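You operate a simulated robot arm through the tools that you are given. There is no shell and no other tool.

The job below is to be done with a simulated robot arm. You get a single attempt, and the scene is never put back.

Task
Add sand to the mould and ram it with the blue rammer.
Fine: one full yellow scoop from the green bin; ram it firm; put both tools back. Set down upright: yellow scoop, what you pick out.

It is judged by the outcome, as a careful person would: the job done as asked, and still so three seconds after it is handed in. It fails if anything else is knocked over, pushed out of place, dropped, spilled or broken.

Robot
A 6-joint arm with a two-finger parallel gripper, fixed in place. Base frame: the origin is at the foot of the arm, x ahead of it, y to its left, z up; the work surface is at about z = 0. Units: m, rad, N and s.
With the tool pointing down near the work surface it reaches from about 0.14 to 0.58 m from the base axis. Its first joint turns from -1.152 to 1.152 rad. Payload 2.1 kg.
The tool frame sits at the grasp point between the pads (the TCP): z along the fingers, y along the line on which they close. The tips reach 0.03 m beyond it. Largest opening 0.094 m; finger width 0.028, thickness 0.01; the body of the gripper, 0.05 by 0.096 m, starts 0.055 m behind the TCP.
Orientation is that of the tool frame in the base frame, as [roll, pitch, yaw] about the fixed x, y, z axes, in that order (R = Rz(yaw) Ry(pitch) Rx(roll)). With the fingers straight down and closing along the base's y, the tool's x points along the base's -x, its y along +y and its z along -z.

Tools
- The arm moves only by the tool step_arm. Its argument "moves" is a list of rows, each a list of 6 numbers: the shift along the tool's x, y, z in units of 30 mm (1.0 is 30 mm), then the turn, a rotation vector about the tool's x, y, z in units of 4 degrees (1.0 is 4 degrees). In form: [[tx, ty, tz, wx, wy, wz], ...]. A call has 1 to 20 rows; each row shifts and turns the commanded pose from where the row before left it, along the tool's axes as they then stand. "grip" is the gripper command, from -1 (shut) to 1 (fully open), values between in proportion, set as the call begins (left out, the last holds). A call with a number of a shift or a turn outside -1 to 1 is refused whole. Rows are played at 5 a second. More than 0.05 m and 0.15 rad between two rows, or a gripper value outside its range, and nothing of the call is played. A pose out of reach is approached as far as the arm can. The call stops where the force on the tool passes 40 N (or 10 N more than at its start, if that is more) or the arm is blocked; 0.2 s more then pass. Each finger travels about 0.072 m/s and halts on what it meets, pressing with about 32 N; the grip force reading is that of the motor and also rises with nothing between the fingers. The clock runs only during rows and for 0.2 s after the last one: add rows that do not move to give the fingers time. The reply holds the time, the measured pose of the TCP, the force on the tool along the base axes, the opening and the grip force, in the units named above and with some noise, with the torque about the TCP (base axes, N m) and any sound that the robot's microphone picked up.
- Cameras (640 x 400 px; columns grow to the right, rows downward): "scene" is fixed at [0.0369, -0.3583, 0.4837]; the picture's right is [0.91, -0.42, 0.00], its down [-0.24, -0.51, -0.83] and it looks along [0.35, 0.75, -0.56] (base axes); focal length 214 px, centre (320, 200). "wrist" rides on the gripper at [0.076, 0.014, -0.102] in the tool frame; the picture's right is [-0.18, 0.98, 0.00], its down [-0.75, -0.14, -0.64] and it looks along [-0.63, -0.12, 0.77] (tool axes); focal length 243 px, centre (320, 200). There is no depth. A picture from a camera that has moved, and an enlarged one, comes with that camera's place and axes in the base frame and with its lens.
- capture(camera): a new picture of that camera. It takes no simulated time.
- enlarge(camera, box): a new picture of the part [left, top, right, bottom] of that camera's present view, enlarged. It takes no simulated time.
- job_done(): hands the job in; it is judged then, once.

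Nothing tells you positions but the pictures and the camera data. Unless the task says otherwise, let go and move clear before handing in.

The tools are called after ">>>" as name(argument=value, ...) on one line, values as JSON. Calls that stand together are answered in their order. step_arm: Moves the arm, as the interface text tells. Its arguments: {"type":"object","properties":{"moves":{"type":"array","items":{"type":"array","items":{"type":"number"}}},"grip":{"type":"number"}},"required":["moves"]} The other tools are called the same way: capture (camera) takes a picture; enlarge (camera, box) takes an enlarged picture of a part of a camera's view; job_done () hands the job in.

At the start:

```text
t: 0.0
tool_pos: [0.2626, 0.2104, 0.4197]
tcp_rot: [-3.141, -0.001, -3.141]
contact_force: [-0.2, -0.3, -0.9]
torque: [0.01, 0.02, 0.02]
width: 0.094
grip_force: 0.2
```

scene: 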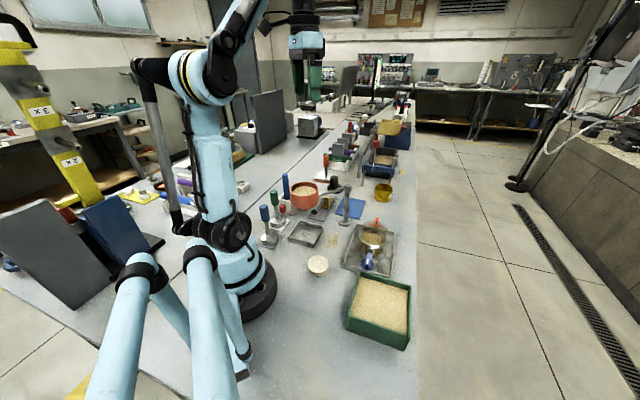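
wrist: 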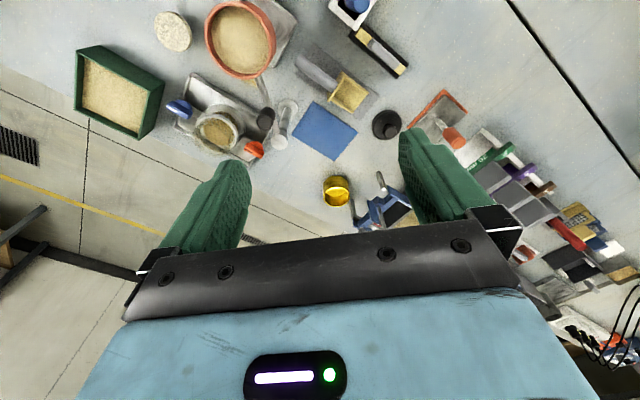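

I see a crowded bench: a green bin of sand on the right, a grey tray with a round mould, a red bowl, several coloured tools and what may be a yellow scoop. I'll enlarge the pictures to tell them apart before moving.

>>> enlarge(camera="scene", box=[240, 160, 430, 360])

>>> enlarge(camera="scene", box=[300, 90, 430, 220])

>>> enlarge(camera="wrist", box=[60, 0, 420, 220])

>>> enlarge(camera="wrist", box=[340, 0, 640, 300])

```text
2.00 times, centred on (335, 260) of scene
camera zoom: at [0.0369, -0.3583, 0.4837], right [0.91, -0.42, 0.0], down [-0.24, -0.51, -0.83], along [0.35, 0.75, -0.56], focal length 429 px, centre (290, 80)
```

zoom: 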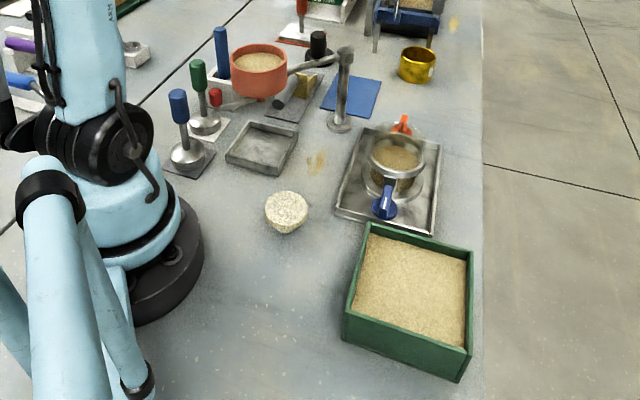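

```text
3.08 times, centred on (365, 155) of scene
camera zoom: at [0.0369, -0.3583, 0.4837], right [0.91, -0.42, 0.0], down [-0.24, -0.51, -0.83], along [0.35, 0.75, -0.56], focal length 660 px, centre (182, 338)
```

zoom: 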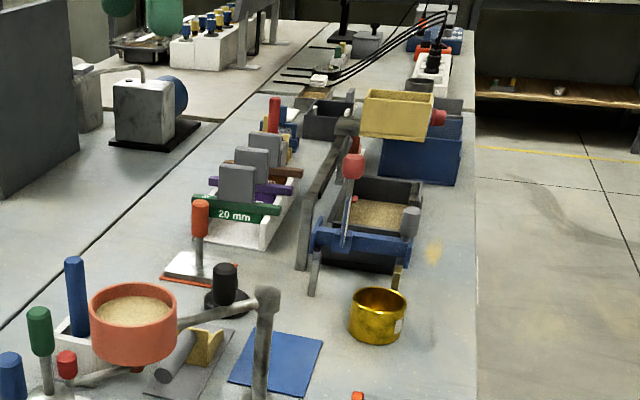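

```text
1.78 times, centred on (240, 110) of wrist
camera zoom: at [0.1871, 0.225, 0.5223], right [0.18, 0.98, 0.0], down [0.75, -0.14, 0.64], along [0.63, -0.12, -0.77], focal length 431 px, centre (462, 360)
```

zoom: 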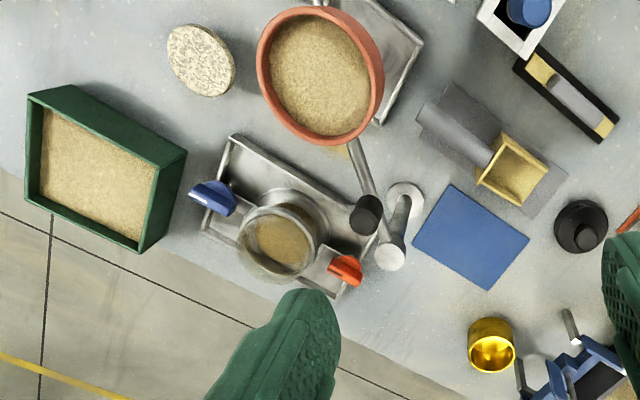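

```text
1.33 times, centred on (490, 150) of wrist
camera zoom: at [0.1871, 0.225, 0.5223], right [0.18, 0.98, 0.0], down [0.75, -0.14, 0.64], along [0.63, -0.12, -0.77], focal length 324 px, centre (93, 267)
```

zoom: 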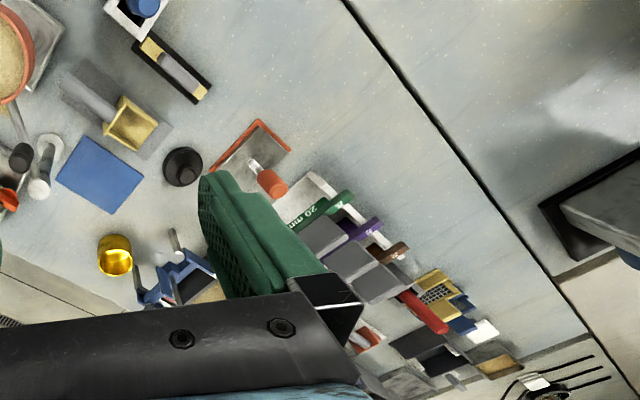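

The mould seems to be the round metal ring in the grey tray near (0.36, -0.02), with the green bin near (0.26, -0.18) and the yellow box scoop near (0.34, 0.24). The rammers look to be near (0.10–0.2, 0.14–0.27). I'll move the wrist camera to view the rammers and scoop from another side.

>>> step_arm(moves=[[0.28, -0.87, 0, 0, 0, 0], [0.28, -0.87, 0, 0, 0, 0], [0.28, -0.87, 0, 0, 0, 0], [0.28, -0.87, 0, 0, 0, 0], [0.28, -0.87, 0, 0, 0, 0], [0, 0, 0, 0, 0, -1], [0, 0, 0, 0, 0, -1], [0, 0, 0, 0, 0, -1], [0, 0, 0, 0, 0, -1], [0, 0, 0, 0, 0, -1], [0, 0, 0, 0, 0, -1], [0, 0, 0, 0, 0, -1], [0, 0, 0, 0, 0, -1], [0, 0, 0, 0, 0, -1], [0, 0, 0, 0, 0, -1], [0, 0, 0, 0, 0, -1], [0, 0, 0, 0, 0, -1], [0, 0, 0, 0, 0, -1], [0, 0, 0, 0, 0, -1], [0, 0, 0, 0, 0, -1]])

>>> step_arm(moves=[[0, 0, 0, 0, 0, -1], [0, 0, 0, 0, 0, -1], [0, 0, 0, 0, 0, -1], [0, 0, 0, 0, 0, -1], [0, 0, 0, 0, 0, -1], [0, 0, 0, 0, 0, -1], [0, 0, 0, 0, 0, -1], [0, 0, 0, 0, 0, -0.5]])

>>> capture(camera="wrist")

```text
t: 4.2
tool_pos: [0.2212, 0.08, 0.4188]
tcp_rot: [-3.141, -0.001, -2.094]
contact_force: [0.4, 0.5, 0.9]
torque: [0.01, 0.0, 0.04]
width: 0.0939
grip_force: 0.0
```

```text
t: 6.0
tool_pos: [0.222, 0.0788, 0.4201]
tcp_rot: [3.141, -0.001, -1.57]
contact_force: [-0.9, -0.4, -0.2]
torque: [-0.01, -0.02, 0.02]
width: 0.094
grip_force: 0.0
```

```text
taken
camera wrist: at [0.207, 0.004, 0.5226], right [-0.98, 0.18, 0.0], down [0.14, 0.75, 0.64], along [0.12, 0.63, -0.77], focal length 243 px, centre (320, 200)
```

wrist: 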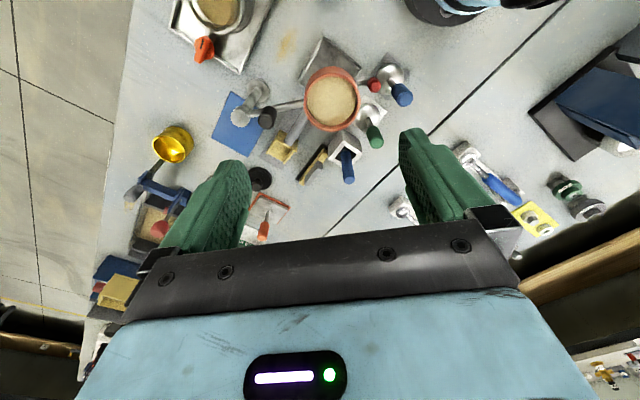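

>>> enlarge(camera="wrist", box=[200, 30, 430, 200])

>>> enlarge(camera="wrist", box=[320, 40, 430, 150])

>>> enlarge(camera="wrist", box=[210, 70, 360, 190])

>>> enlarge(camera="wrist", box=[430, 120, 620, 250])

>>> enlarge(camera="wrist", box=[80, 110, 300, 320])

>>> enlarge(camera="scene", box=[250, 170, 350, 260])

>>> enlarge(camera="scene", box=[330, 190, 420, 290])

```text
2.35 times, centred on (315, 115) of wrist
camera zoom: at [0.207, 0.004, 0.5226], right [-0.98, 0.18, 0.0], down [0.14, 0.75, 0.64], along [0.12, 0.63, -0.77], focal length 571 px, centre (332, 400)
```

zoom: 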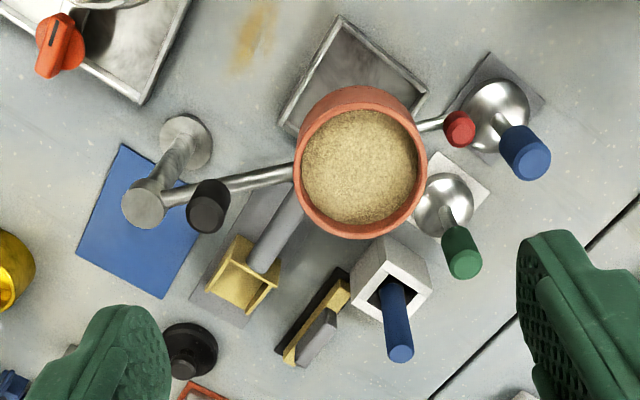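

```text
3.64 times, centred on (375, 95) of wrist
camera zoom: at [0.207, 0.004, 0.5226], right [-0.98, 0.18, 0.0], down [0.14, 0.75, 0.64], along [0.12, 0.63, -0.77], focal length 882 px, centre (120, 582)
```

zoom: 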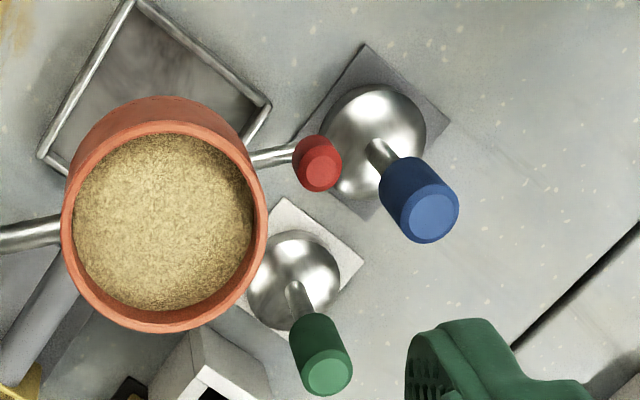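

```text
3.33 times, centred on (285, 130) of wrist
camera zoom: at [0.207, 0.004, 0.5226], right [-0.98, 0.18, 0.0], down [0.14, 0.75, 0.64], along [0.12, 0.63, -0.77], focal length 809 px, centre (437, 433)
```

zoom: 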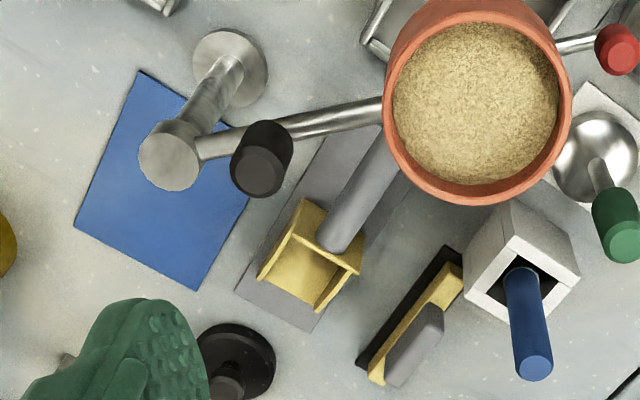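

```text
3.08 times, centred on (525, 185) of wrist
camera zoom: at [0.207, 0.004, 0.5226], right [-0.98, 0.18, 0.0], down [0.14, 0.75, 0.64], along [0.12, 0.63, -0.77], focal length 746 px, centre (-311, 246)
```

zoom: 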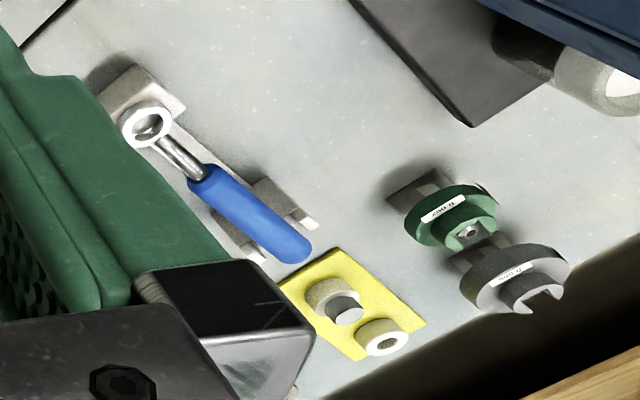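

```text
1.90 times, centred on (190, 215) of wrist
camera zoom: at [0.207, 0.004, 0.5226], right [-0.98, 0.18, 0.0], down [0.14, 0.75, 0.64], along [0.12, 0.63, -0.77], focal length 462 px, centre (568, 171)
```

zoom: 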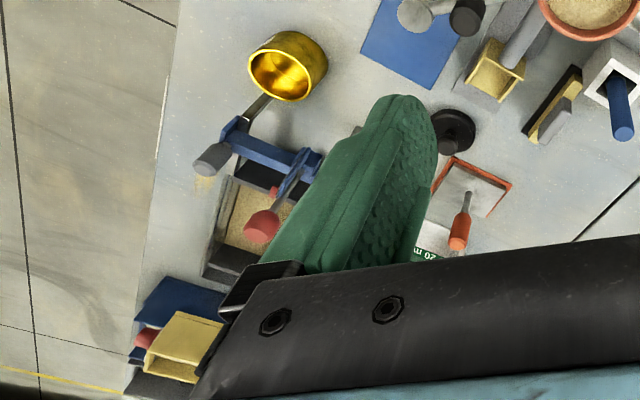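

```text
4.44 times, centred on (300, 215) of scene
camera zoom: at [0.0369, -0.3583, 0.4837], right [0.91, -0.42, 0.0], down [-0.24, -0.51, -0.83], along [0.35, 0.75, -0.56], focal length 953 px, centre (409, 133)
```

zoom: 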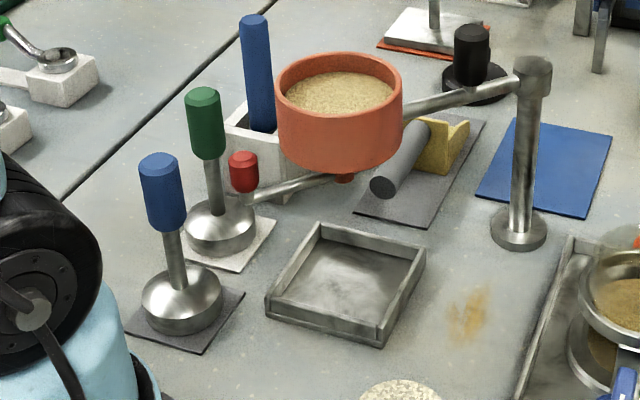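

```text
4.00 times, centred on (375, 240) of scene
camera zoom: at [0.0369, -0.3583, 0.4837], right [0.91, -0.42, 0.0], down [-0.24, -0.51, -0.83], along [0.35, 0.75, -0.56], focal length 858 px, centre (100, 40)
```

zoom: 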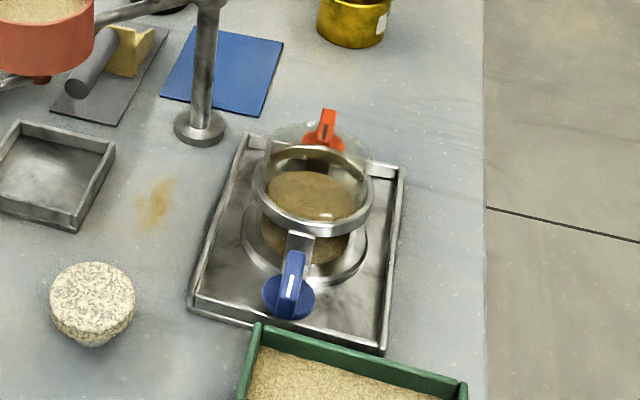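

The blue-handled round rammer stands on the dark plate near (0.10, 0.14). The yellow scoop lies on its grey plate near (0.33, 0.23), with its handle running back under the red hopper, which hangs on a swing arm. I'll lower the camera for a closer look at the scoop and then the mould.

>>> step_arm(moves=[[0.25, -0.78, 0.92, 0, 0, 0], [0.25, -0.78, 0.92, 0, 0, 0], [0.25, -0.78, 0.92, 0, 0, 0], [0.25, -0.78, 0.92, 0, 0, 0]])

>>> capture(camera="wrist")

>>> capture(camera="scene")

>>> enlarge(camera="wrist", box=[240, 20, 440, 200])

```text
t: 7.0
tool_pos: [0.3158, 0.0493, 0.3095]
tcp_rot: [3.141, 0.0, -1.57]
contact_force: [-0.5, -0.7, 0.2]
torque: [-0.01, 0.03, -0.01]
width: 0.0941
grip_force: 0.1
```

```text
taken
camera wrist: at [0.3002, -0.026, 0.4121], right [-0.98, 0.18, 0.0], down [0.14, 0.75, 0.64], along [0.12, 0.63, -0.77], focal length 243 px, centre (320, 200)
```

wrist: 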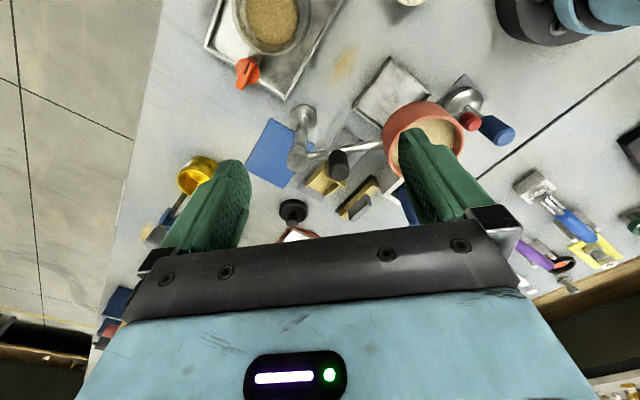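

```text
taken
```

scene: 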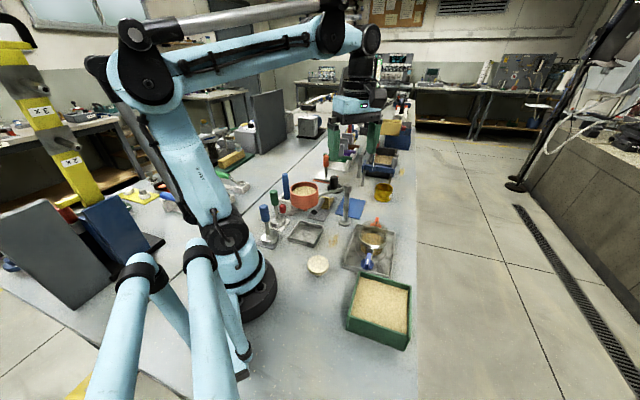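

```text
2.22 times, centred on (340, 110) of wrist
camera zoom: at [0.3002, -0.026, 0.4121], right [-0.98, 0.18, 0.0], down [0.14, 0.75, 0.64], along [0.12, 0.63, -0.77], focal length 539 px, centre (276, 400)
```

zoom: 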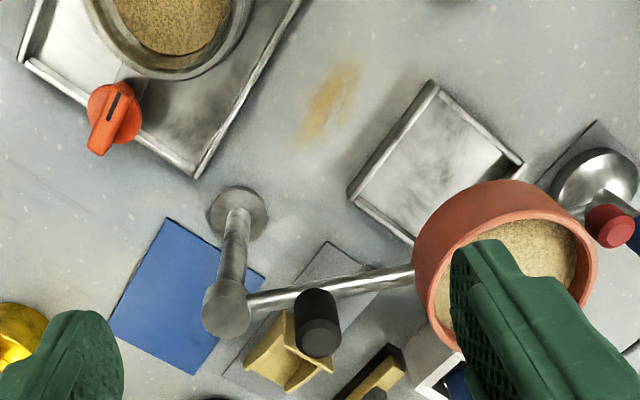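

The post, arm and black knob of the hopper stand just to the near side of the scoop, so I want to grasp the handle with the camera on the bucket side. I'll move above the scoop and turn the wrist that way, which also tests the wrist's range.

>>> step_arm(moves=[[-1, 0.1, 0, 0, 0, 0], [-1, 0.1, 0, 0, 0, 0], [-1, 0.1, 0, 0, 0, 0], [-1, 0.1, 0, 0, 0, 0], [-1, 0.1, 0, 0, 0, 0], [0, 0, 0, 0, 0, -1], [0, 0, 0, 0, 0, -1], [0, 0, 0, 0, 0, -1], [0, 0, 0, 0, 0, -1], [0, 0, 0, 0, 0, -1], [0, 0, 0, 0, 0, -1], [0, 0, 0, 0, 0, -1], [0, 0, 0, 0, 0, -1], [0, 0, 0, 0, 0, -1], [0, 0, 0, 0, 0, -1], [0, 0, 0, 0, 0, -1], [0, 0, 0, 0, 0, -1], [0, 0, 0, 0, 0, -1], [0, 0, 0, 0, 0, -1], [0, 0, 0, 0, 0, -1]])

>>> step_arm(moves=[[0, 0, 0, 0, 0, -1], [0, 0, 0, 0, 0, -1], [0, 0, 0, 0, 0, -1], [0, 0, 0, 0, 0, -1], [0, 0, 0, 0, 0, -1], [0, 0, 0, 0, 0, -1], [0, 0, 0, 0, 0, -1], [0, 0, 0, 0, 0, -1], [0, 0, 0, 0, 0, -1], [0, 0, 0, 0, 0, -1], [0, 0, 0, 0, 0, -1], [0, 0, 0, 0, 0, -1], [0, 0, 0, 0, 0, -1], [0, 0, 0, 0, 0, -1], [0, 0, 0, 0, 0, -1], [0, 0, 0, 0, 0, -1], [0, 0, 0, 0, 0, -1], [0, 0, 0, 0, 0, -1]])

>>> capture(camera="wrist")

>>> capture(camera="scene")

```text
t: 11.2
tool_pos: [0.3007, 0.2, 0.3098]
tcp_rot: [-3.142, 0.0, -0.522]
contact_force: [1.2, -0.3, 0.0]
torque: [0.02, -0.01, -0.02]
width: 0.0941
grip_force: 0.0
```

```text
t: 15.0
tool_pos: [0.2359, 0.2712, 0.31]
tcp_rot: [3.137, 0.0, 0.728]
contact_force: [0.4, 0.0, 0.1]
torque: [-0.02, 0.02, -0.01]
width: 0.094
grip_force: 0.0
out of reach, approached as far as the arm can: row 15, 16, 17, 18
```

```text
taken
camera wrist: at [0.3009, 0.3117, 0.4123], right [0.52, -0.86, 0.0], down [-0.66, -0.39, 0.64], along [-0.55, -0.33, -0.77], focal length 243 px, centre (320, 200)
```

wrist: 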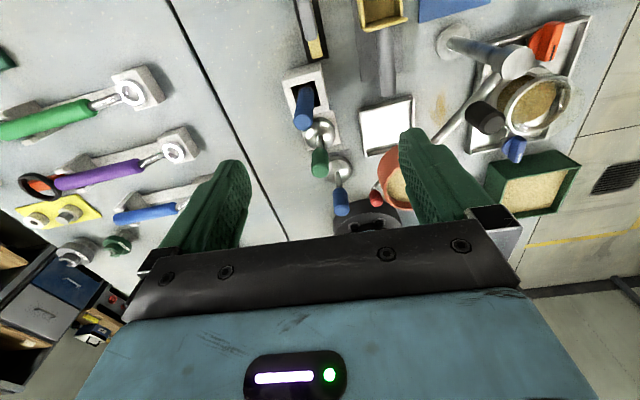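

```text
taken
```

scene: 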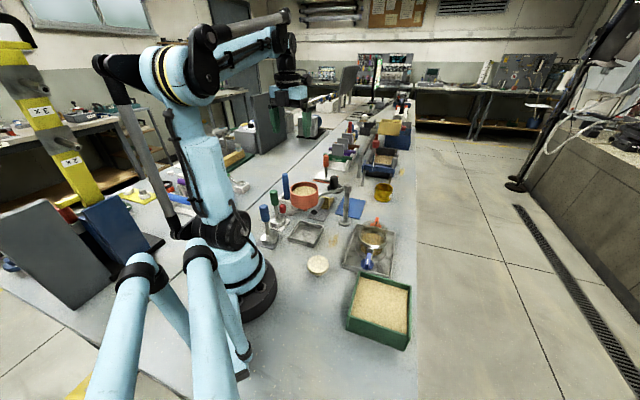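

The wrist stops just short of that turn (about 172° from its natural pose). I'll turn back a little and shift outward to look at the scoop from its front side.

>>> step_arm(moves=[[0, 0, 0, 0, 0, 1], [0, 0, 0, 0, 0, 1], [0, 0, 0, 0, 0, 1], [0, 0, 0, 0, 0, 1], [0, 0, 0, 0, 0, 1], [0.68, -0.2, -0.3, 0, 0, 0], [0.68, -0.2, -0.3, 0, 0, 0], [0.68, -0.2, -0.3, 0, 0, 0]])

>>> capture(camera="wrist")

>>> enlarge(camera="wrist", box=[200, 0, 480, 180])

>>> enlarge(camera="wrist", box=[280, 0, 380, 80])

```text
t: 16.8
tool_pos: [0.2855, 0.3103, 0.3354]
tcp_rot: [3.142, 0.0, 0.384]
contact_force: [-0.3, 0.6, 0.1]
torque: [0.0, 0.0, 0.07]
width: 0.0941
grip_force: 0.0
```

```text
taken
camera wrist: at [0.3612, 0.3258, 0.4387], right [0.2, -0.98, 0.0], down [-0.75, -0.15, 0.64], along [-0.63, -0.13, -0.77], focal length 243 px, centre (320, 200)
```

wrist: 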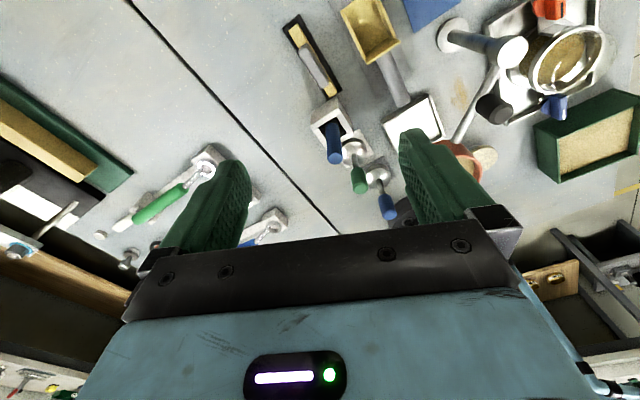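

```text
2.22 times, centred on (340, 90) of wrist
camera zoom: at [0.3612, 0.3258, 0.4387], right [0.2, -0.98, 0.0], down [-0.75, -0.15, 0.64], along [-0.63, -0.13, -0.77], focal length 539 px, centre (276, 444)
```

zoom: 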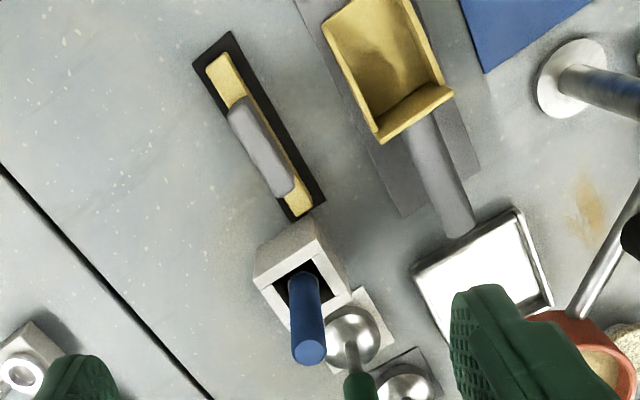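

```text
5.00 times, centred on (330, 40) of wrist
camera zoom: at [0.3612, 0.3258, 0.4387], right [0.2, -0.98, 0.0], down [-0.75, -0.15, 0.64], along [-0.63, -0.13, -0.77], focal length 1213 px, centre (270, 1000)
```

zoom: 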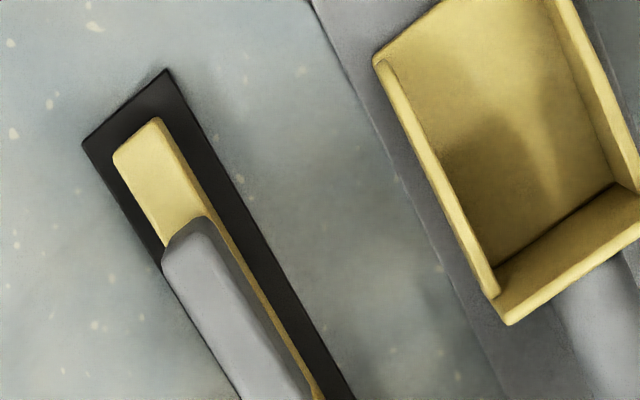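

I now see the scoop well: an open-front yellow box on the plate, back wall near (0.315, 0.22), handle running to about (0.26, 0.17) at roughly z 0.045. I'll turn the wrist the other way round to reach the same grasp from the negative side, over the handle.

>>> step_arm(moves=[[-0.3, 0.885, 0, 0, 0, 0], [-0.3, 0.885, 0, 0, 0, 0], [-0.3, 0.885, 0, 0, 0, 0], [-0.3, 0.885, 0, 0, 0, 0], [0, 0, 0, 0, 0, 1], [0, 0, 0, 0, 0, 1], [0, 0, 0, 0, 0, 1], [0, 0, 0, 0, 0, 1], [0, 0, 0, 0, 0, 1], [0, 0, 0, 0, 0, 1], [0, 0, 0, 0, 0, 1], [0, 0, 0, 0, 0, 1], [0, 0, 0, 0, 0, 1], [0, 0, 0, 0, 0, 1], [0, 0, 0, 0, 0, 1], [0, 0, 0, 0, 0, 1], [0, 0, 0, 0, 0, 1], [0, 0, 0, 0, 0, 1], [0, 0, 0, 0, 0, 1], [0, 0, 0, 0, 0, 1]])

>>> step_arm(moves=[[0, 0, 0, 0, 0, 1], [0, 0, 0, 0, 0, 1], [0, 0, 0, 0, 0, 1], [0, 0, 0, 0, 0, 1], [0, 0, 0, 0, 0, 1], [0, 0, 0, 0, 0, 1], [0, 0, 0, 0, 0, 1], [0, 0, 0, 0, 0, 1], [0, 0, 0, 0, 0, 1], [0, 0, 0, 0, 0, 1], [0, 0, 0, 0, 0, 1], [0, 0, 0, 0, 0, 1], [0, 0, 0, 0, 0, 1], [0, 0, 0, 0, 0, 1], [0, 0, 0, 0, 0, 1], [0, 0, 0, 0, 0, 1], [0, 0, 0, 0, 0, 1], [0, 0, 0, 0, 0, 1], [0, 0, 0, 0, 0, 1], [0, 0, 0, 0, 0, 1]])

>>> capture(camera="wrist")

>>> step_arm(moves=[[0, 0, 0, 0, 0, 1], [0, 0, 0, 0, 0, 1], [0, 0, 0, 0, 0, 1], [0, 0, 0, 0, 0, 1], [0, 0, 0, 0, 0, 1], [0, 0, 0, 0, 0, 1], [0, 0, 0, 0, 0, 1], [0, 0, 0, 0, 0, 1], [0, 0, 0, 0, 0, 1], [0, 0, 0, 0, 0, 1], [0, 0, 0, 0, 0, 1], [0, 0, 0, 0, 0, 1], [0, 0, 0, 0, 0, 1], [0, 0, 0, 0, 0, 1], [0, 0, 0, 0, 0, 1], [0, 0, 0, 0, 0, 1], [0, 0, 0, 0, 0, 1], [0, 0, 0, 0, 0, 1], [0, 0, 0, 0, 0, 1], [0, 0, 0, 0, 0, 1]])

>>> step_arm(moves=[[0, 0, 0, 0, 0, 1], [0, 0, 0, 0, 0, 1], [0, 0, 0, 0, 0, 1], [0, 0, 0, 0, 0, 1], [0, 0, 0, 0, 0, 1], [0, 0, 0, 0, 0, 1], [0, 0, 0, 0, 0, 1], [0, 0, 0, 0, 0, 1], [0, 0, 0, 0, 0, 1], [0, 0, 0, 0, 0, 1], [0, 0, 0, 0, 0, 1], [0, 0, 0, 0, 0, 1], [0, 0, 0, 0, 0, 1], [0, 0, 0, 0, 0, 1], [0, 0, 0, 0, 0, 1], [0, 0, 0, 0, 0, 1], [0, 0, 0, 0, 0, 1], [0, 0, 0, 0, 0, 1], [0, 0, 0, 0, 0, 1], [0, 0, 0, 0, 0, 1]])

>>> capture(camera="wrist")

```text
t: 21.0
tool_pos: [0.2921, 0.198, 0.3346]
tcp_rot: [3.141, 0.0, -0.735]
contact_force: [-0.4, -0.1, 0.4]
torque: [-0.02, 0.01, -0.01]
width: 0.0943
grip_force: 0.0
```

```text
t: 25.2
tool_pos: [0.2911, 0.1992, 0.3369]
tcp_rot: [3.142, 0.0, -2.131]
contact_force: [0.8, 0.4, -0.9]
torque: [-0.01, -0.04, 0.01]
width: 0.0939
grip_force: 0.0
```

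```text
taken
camera wrist: at [0.239, 0.1419, 0.4388], right [-0.74, 0.68, 0.0], down [0.52, 0.56, 0.64], along [0.44, 0.47, -0.77], focal length 243 px, centre (320, 200)
```

wrist: 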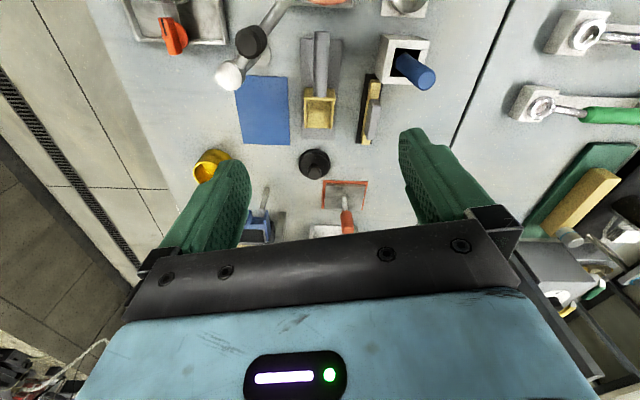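

```text
t: 29.4
tool_pos: [0.2932, 0.1984, 0.3364]
tcp_rot: [-3.141, 0.0, 2.755]
contact_force: [-0.3, 0.3, -0.1]
torque: [0.01, -0.01, -0.03]
width: 0.094
grip_force: 0.1
```

```text
t: 33.6
tool_pos: [0.2906, 0.1981, 0.3364]
tcp_rot: [-3.141, 0.0, 1.36]
contact_force: [0.1, 0.8, -0.1]
torque: [0.04, 0.01, 0.01]
width: 0.0942
grip_force: 0.2
```

```text
taken
camera wrist: at [0.3215, 0.27, 0.4391], right [0.92, -0.39, 0.0], down [-0.3, -0.71, 0.64], along [-0.25, -0.59, -0.77], focal length 243 px, centre (320, 200)
```

wrist: 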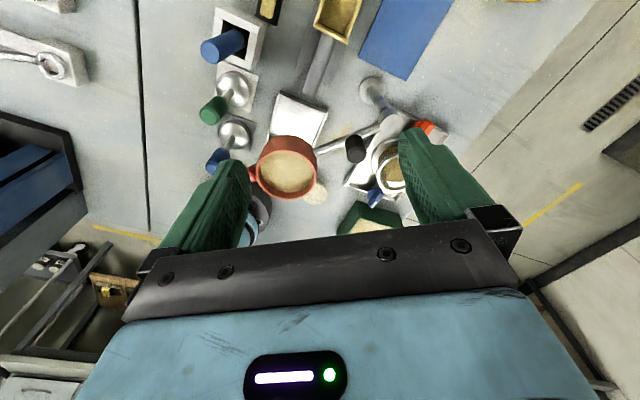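

The last straight-on view puts the handle at about 46°, from (0.265, 0.171) to the back wall at (0.320, 0.228). I'll finish the turn, part-open the fingers, centre over the handle and lower partway.

>>> step_arm(moves=[[0, 0, 0, 0, 0, 1], [0, 0, 0, 0, 0, 1], [0, 0, 0, 0, 0, 1], [0, 0, 0, 0, 0, 1], [0, 0, 0, 0, 0, 1], [0, 0, 0, 0, 0, 1], [0, 0, 0, 0, 0, 1], [0, 0, 0, 0, 0, 1], [0.38, 0, 0.8, 0, 0, 0], [0, 0, 0.8, 0, 0, 0], [0, 0, 0.8, 0, 0, 0], [0, 0, 0.8, 0, 0, 0], [0, 0, 0.8, 0, 0, 0]], grip=0.3)

>>> capture(camera="wrist")

>>> capture(camera="scene")

>>> enlarge(camera="scene", box=[250, 130, 410, 250])

```text
t: 36.4
tool_pos: [0.299, 0.2067, 0.2151]
tcp_rot: [-3.141, 0.001, 0.803]
contact_force: [1.1, -0.2, 0.1]
torque: [0.02, -0.02, -0.03]
width: 0.0608
grip_force: 0.1
```

```text
taken
camera wrist: at [0.3615, 0.252, 0.3179], right [0.58, -0.82, 0.0], down [-0.63, -0.44, 0.64], along [-0.52, -0.37, -0.77], focal length 243 px, centre (320, 200)
```

wrist: 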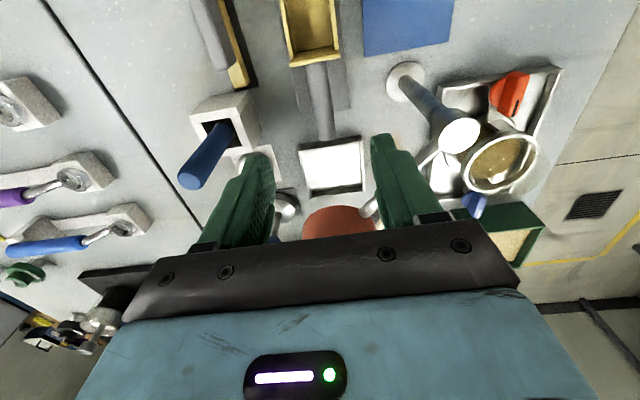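

```text
taken
```

scene: 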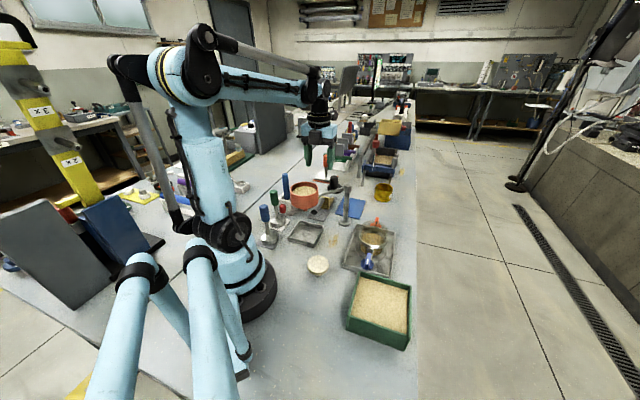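

```text
3.33 times, centred on (330, 190) of scene
camera zoom: at [0.0369, -0.3583, 0.4837], right [0.91, -0.42, 0.0], down [-0.24, -0.51, -0.83], along [0.35, 0.75, -0.56], focal length 715 px, centre (287, 233)
```

zoom: 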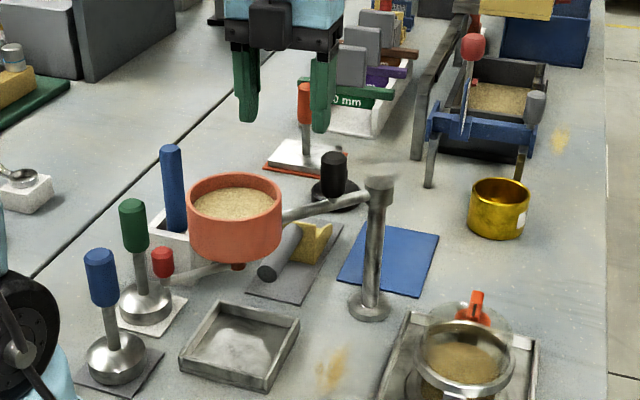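

>>> enlarge(camera="wrist", box=[240, 0, 400, 200])

```text
2.00 times, centred on (320, 100) of wrist
camera zoom: at [0.3615, 0.252, 0.3179], right [0.58, -0.82, 0.0], down [-0.63, -0.44, 0.64], along [-0.52, -0.37, -0.77], focal length 485 px, centre (320, 400)
```

zoom: 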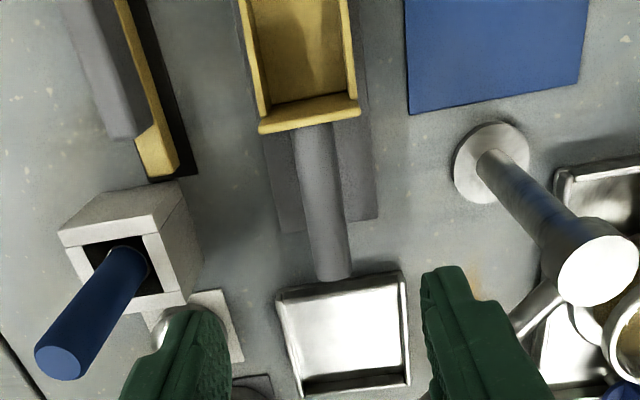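

The handle line passes right under the TCP and the surroundings look clear, so I'll trim the yaw slightly and descend in two stages.

>>> step_arm(moves=[[0, 0, 0.9, 0, 0, 0.4], [0, 0, 0.9, 0, 0, 0], [0, 0, 0.9, 0, 0, 0], [0, 0, 0.9, 0, 0, 0], [0, 0, 0.9, 0, 0, 0], [0, 0, 0.5, 0, 0, 0]])

>>> capture(camera="wrist")

>>> enlarge(camera="scene", box=[250, 130, 410, 250])

```text
t: 37.8
tool_pos: [0.3004, 0.2063, 0.0663]
tcp_rot: [-3.14, 0.001, 0.775]
contact_force: [-0.3, -0.5, -0.8]
torque: [-0.01, 0.0, 0.03]
width: 0.061
grip_force: 0.0
```

```text
taken
camera wrist: at [0.3645, 0.2497, 0.1692], right [0.56, -0.83, 0.0], down [-0.64, -0.43, 0.64], along [-0.53, -0.36, -0.77], focal length 243 px, centre (320, 200)
```

wrist: 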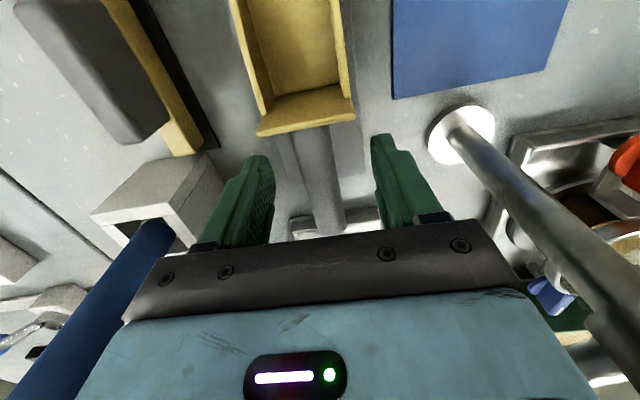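

```text
3.33 times, centred on (330, 190) of scene
camera zoom: at [0.0369, -0.3583, 0.4837], right [0.91, -0.42, 0.0], down [-0.24, -0.51, -0.83], along [0.35, 0.75, -0.56], focal length 715 px, centre (287, 233)
```

zoom: 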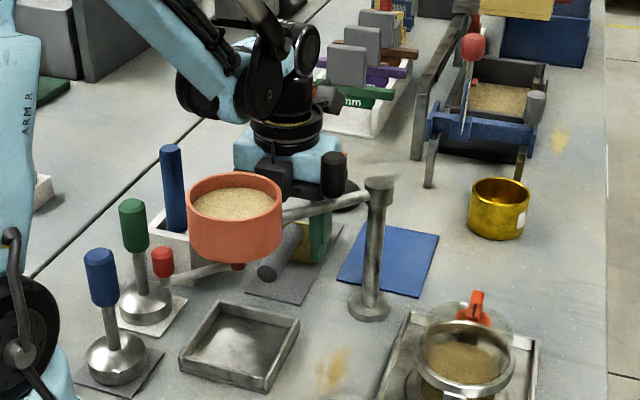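

The handle is centred between the fingers and its top is at about z 0.05. I'll lower the last 26 mm and close.

>>> step_arm(moves=[[0, 0, 0.45, 0, 0, 0], [0, 0, 0.43, 0, 0, 0]])

>>> step_arm(moves=[[0, 0, 0, 0, 0, 0], [0, 0, 0, 0, 0, 0], [0, 0, 0, 0, 0, 0], [0, 0, 0, 0, 0, 0], [0, 0, 0, 0, 0, 0]], grip=-1)

>>> capture(camera="wrist")

```text
t: 38.4
tool_pos: [0.3002, 0.2063, 0.0391]
tcp_rot: [-3.141, -0.001, 0.774]
contact_force: [0.1, -0.6, -0.3]
torque: [0.03, 0.04, -0.02]
width: 0.0611
grip_force: 0.0
```

```text
t: 39.6
tool_pos: [0.3001, 0.2069, 0.0403]
tcp_rot: [-3.141, 0.001, 0.775]
contact_force: [0.4, 0.2, 0.4]
torque: [-0.06, 0.04, 0.03]
width: 0.0256
grip_force: 32.0
```

```text
taken
camera wrist: at [0.3645, 0.2501, 0.143], right [0.56, -0.83, 0.0], down [-0.64, -0.43, 0.64], along [-0.53, -0.36, -0.77], focal length 243 px, centre (320, 200)
```

wrist: 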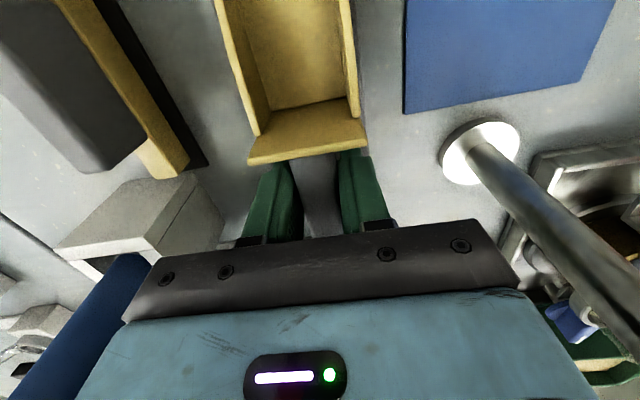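

The scoop handle is gripped (opening 25.6 mm); home pose is TCP (0.300, 0.207, 0.040), yaw 0.775. I'll lift it straight up.

>>> step_arm(moves=[[0, 0, -0.3, 0, 0, 0], [0, 0, -0.7, 0, 0, 0], [0, 0, -0.9, 0, 0, 0], [0, 0, -0.9, 0, 0, 0], [0, 0, -0.9, 0, 0, 0], [0, 0, -0.9, 0, 0, 0], [0, 0, -0.9, 0, 0, 0], [0, 0, -0.9, 0, 0, 0], [0, 0, -0.9, 0, 0, 0], [0, 0, -0.9, 0, 0, 0]])

>>> capture(camera="wrist")

>>> capture(camera="scene")

>>> enlarge(camera="scene", box=[270, 90, 390, 190])

```text
t: 41.8
tool_pos: [0.3004, 0.2061, 0.2874]
tcp_rot: [-3.141, 0.0, 0.774]
contact_force: [0.1, 0.3, -0.5]
torque: [-0.03, 0.05, 0.01]
width: 0.0254
grip_force: 32.3
```

```text
taken
camera wrist: at [0.3643, 0.2497, 0.3899], right [0.56, -0.83, 0.0], down [-0.64, -0.43, 0.64], along [-0.53, -0.36, -0.77], focal length 243 px, centre (320, 200)
```

wrist: 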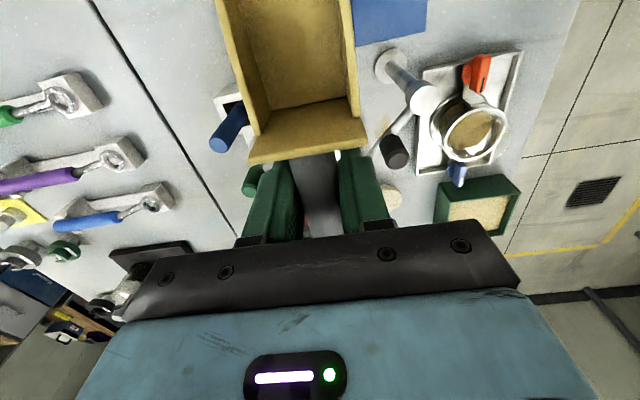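

```text
taken
```

scene: 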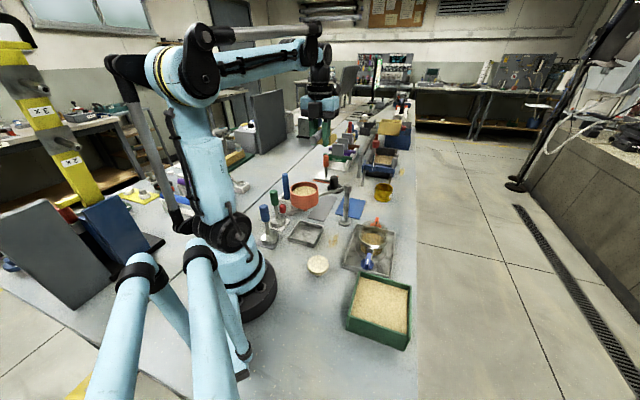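

```text
4.00 times, centred on (330, 140) of scene
camera zoom: at [0.0369, -0.3583, 0.4837], right [0.91, -0.42, 0.0], down [-0.24, -0.51, -0.83], along [0.35, 0.75, -0.56], focal length 858 px, centre (280, 440)
```

zoom: 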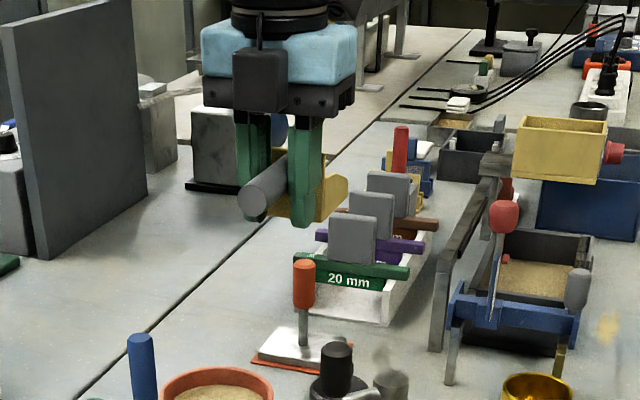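

The scoop came up level and held firmly. Before moving to the bin I'll look closely at the bin and mould from the fixed camera.

>>> enlarge(camera="scene", box=[335, 260, 425, 360])

>>> enlarge(camera="scene", box=[335, 215, 405, 280])

>>> enlarge(camera="wrist", box=[360, 30, 540, 250])

>>> enlarge(camera="wrist", box=[200, 0, 400, 180])

```text
4.00 times, centred on (380, 310) of scene
camera zoom: at [0.0369, -0.3583, 0.4837], right [0.91, -0.42, 0.0], down [-0.24, -0.51, -0.83], along [0.35, 0.75, -0.56], focal length 858 px, centre (80, -240)
```

zoom: 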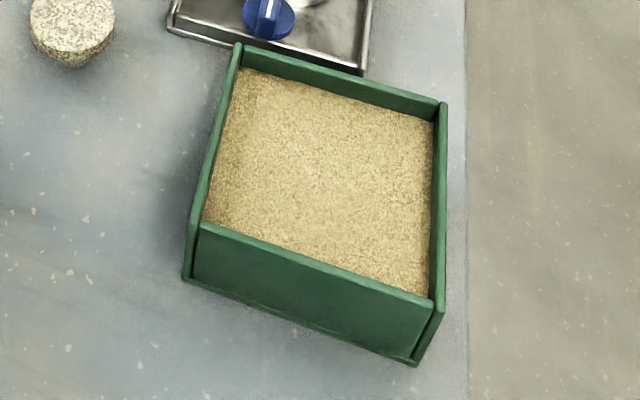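

```text
6.15 times, centred on (370, 248) of scene
camera zoom: at [0.0369, -0.3583, 0.4837], right [0.91, -0.42, 0.0], down [-0.24, -0.51, -0.83], along [0.35, 0.75, -0.56], focal length 1320 px, centre (12, -92)
```

zoom: 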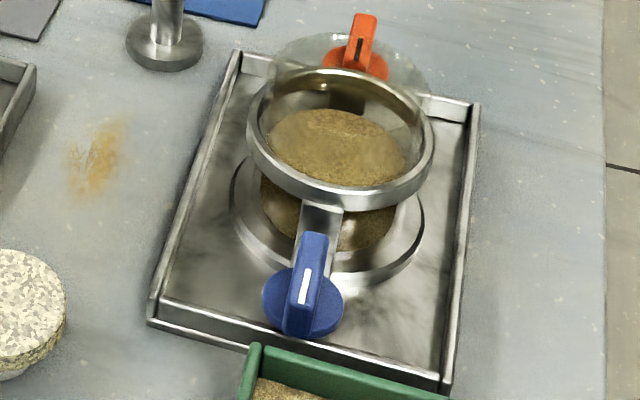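

```text
1.82 times, centred on (450, 140) of wrist
camera zoom: at [0.3643, 0.2497, 0.3899], right [0.56, -0.83, 0.0], down [-0.64, -0.43, 0.64], along [-0.53, -0.36, -0.77], focal length 441 px, centre (84, 309)
```

zoom: 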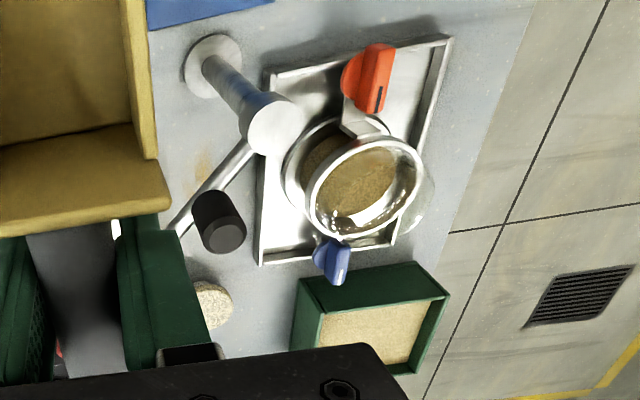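

```text
2.22 times, centred on (300, 90) of wrist
camera zoom: at [0.3643, 0.2497, 0.3899], right [0.56, -0.83, 0.0], down [-0.64, -0.43, 0.64], along [-0.53, -0.36, -0.77], focal length 539 px, centre (364, 444)
```

zoom: 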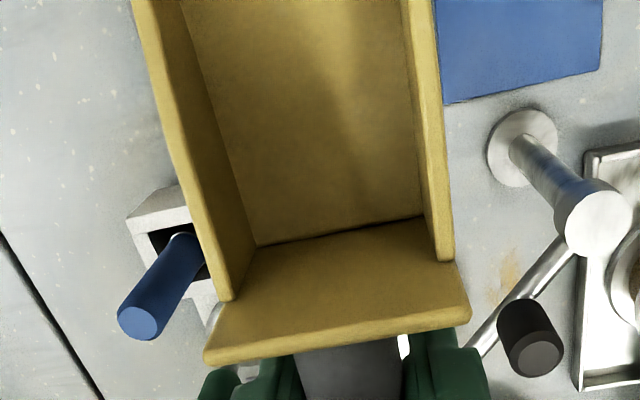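

The bin is about 0.11 m square, turned 45°, centred near (0.261, -0.182), rim at z ≈ 0.06 with sand just below it. I'll turn the bucket to face inward along the bin's axis and carry the scoop high over to the bin's outer side.

>>> step_arm(moves=[[0, 0, 0, 0, 0, -1], [0, 0, 0, 0, 0, -1], [0, 0, 0, 0, 0, -1], [0, 0, 0, 0, 0, -1], [0, 0, 0, 0, 0, -1], [0, 0, 0, 0, 0, -1], [0, 0, 0, 0, 0, -1], [0, 0, 0, 0, 0, -1], [0, 0, 0, 0, 0, -1], [0, 0, 0, 0, 0, -1], [0, 0, 0, 0, 0, -1], [0, 0, 0, 0, 0, -1], [0, 0, 0, 0, 0, -1], [0, 0, 0, 0, 0, -1], [0, 0, 0, 0, 0, -1], [0, 0, 0, 0, 0, -1], [0, 0, 0, 0, 0, -1], [0, 0, 0, 0, 0, -1], [0, 0, 0, 0, 0, -1], [0, 0, 0, 0, 0, -1]])

>>> step_arm(moves=[[0, 0, 0, 0, 0, -1], [0, 0, 0, 0, 0, -1], [0, 0, 0, 0, 0, -0.65], [-0.85, -0.843, 0, 0, 0, 0], [-0.85, -0.843, 0, 0, 0, 0], [-0.85, -0.843, 0, 0, 0, 0], [-0.85, -0.843, 0, 0, 0, 0], [-0.85, -0.843, 0, 0, 0, 0]])

>>> capture(camera="wrist")

>>> step_arm(moves=[[-0.85, -0.843, 0, 0, 0, 0], [-0.85, -0.843, 0, 0, 0, 0], [-0.85, -0.843, 0, 0, 0, 0], [-0.85, -0.843, 0, 0, 0, 0], [-0.85, -0.843, 0, 0, 0, 0], [-0.85, -0.843, 0, 0, 0, 0], [-0.85, -0.843, 0, 0, 0, 0]])

>>> capture(camera="wrist")

>>> capture(camera="scene")

```text
t: 46.0
tool_pos: [0.2992, 0.2069, 0.2861]
tcp_rot: [3.14, -0.001, 2.173]
contact_force: [0.0, -0.1, -1.0]
torque: [-0.06, -0.01, 0.0]
width: 0.0257
grip_force: 31.6
```

```text
t: 47.8
tool_pos: [0.3013, 0.0272, 0.2853]
tcp_rot: [-3.141, 0.001, 2.359]
contact_force: [-0.5, -0.5, -1.2]
torque: [-0.02, -0.03, 0.02]
width: 0.0256
grip_force: 31.6
```

```text
taken
camera wrist: at [0.2569, 0.0901, 0.3882], right [0.82, 0.57, 0.0], down [0.43, -0.63, 0.64], along [0.36, -0.53, -0.77], focal length 243 px, centre (320, 200)
```

wrist: 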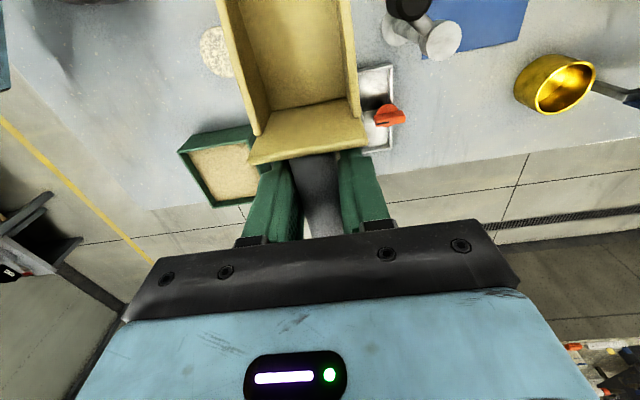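

```text
t: 49.4
tool_pos: [0.3013, -0.2252, 0.2855]
tcp_rot: [3.141, 0.001, 2.357]
contact_force: [0.7, 0.4, -0.6]
torque: [-0.02, -0.03, -0.01]
width: 0.0255
grip_force: 32.2
```

```text
taken
camera wrist: at [0.2573, -0.1607, 0.388], right [0.82, 0.57, 0.0], down [0.43, -0.63, 0.64], along [0.36, -0.53, -0.77], focal length 243 px, centre (320, 200)
```

wrist: 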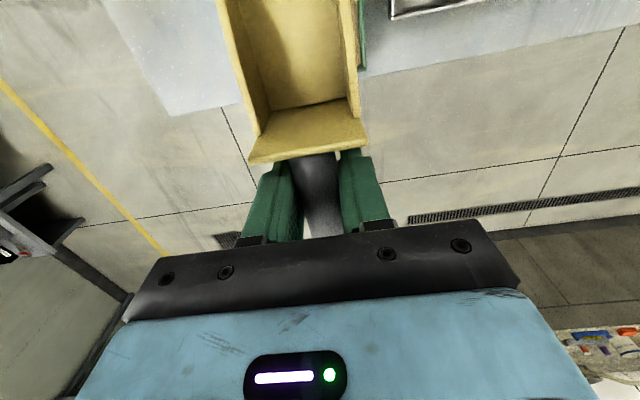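

```text
taken
```

scene: 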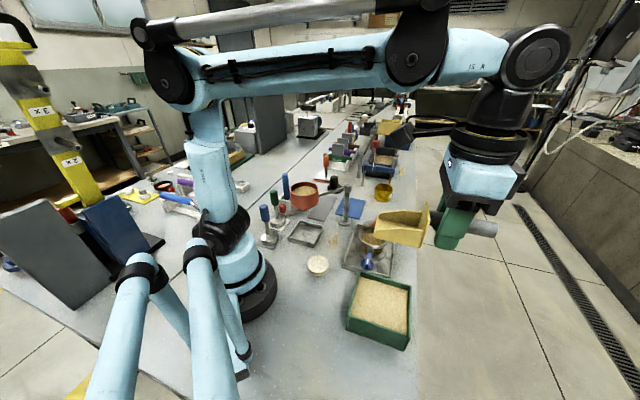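

The scoop is now above the outer side of the bin, bucket facing inward. I'll zoom in to measure the bucket from the side.

>>> enlarge(camera="scene", box=[360, 180, 520, 270])

>>> enlarge(camera="scene", box=[330, 260, 420, 360])

```text
4.00 times, centred on (440, 225) of scene
camera zoom: at [0.0369, -0.3583, 0.4836], right [0.91, -0.42, 0.0], down [-0.24, -0.51, -0.83], along [0.35, 0.75, -0.56], focal length 858 px, centre (-160, 100)
```

zoom: 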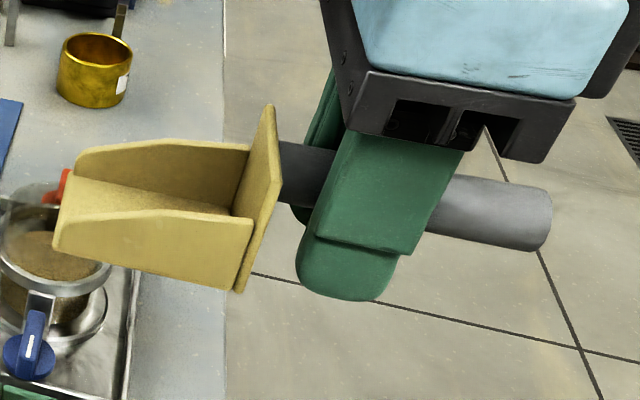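

```text
4.00 times, centred on (375, 310) of scene
camera zoom: at [0.0369, -0.3583, 0.4836], right [0.91, -0.42, 0.0], down [-0.24, -0.51, -0.83], along [0.35, 0.75, -0.56], focal length 858 px, centre (100, -240)
```

zoom: 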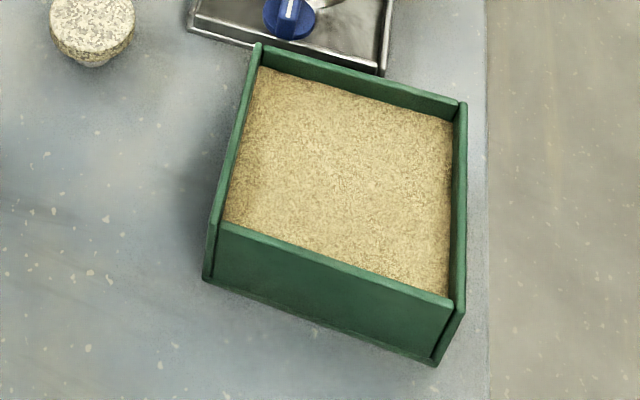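

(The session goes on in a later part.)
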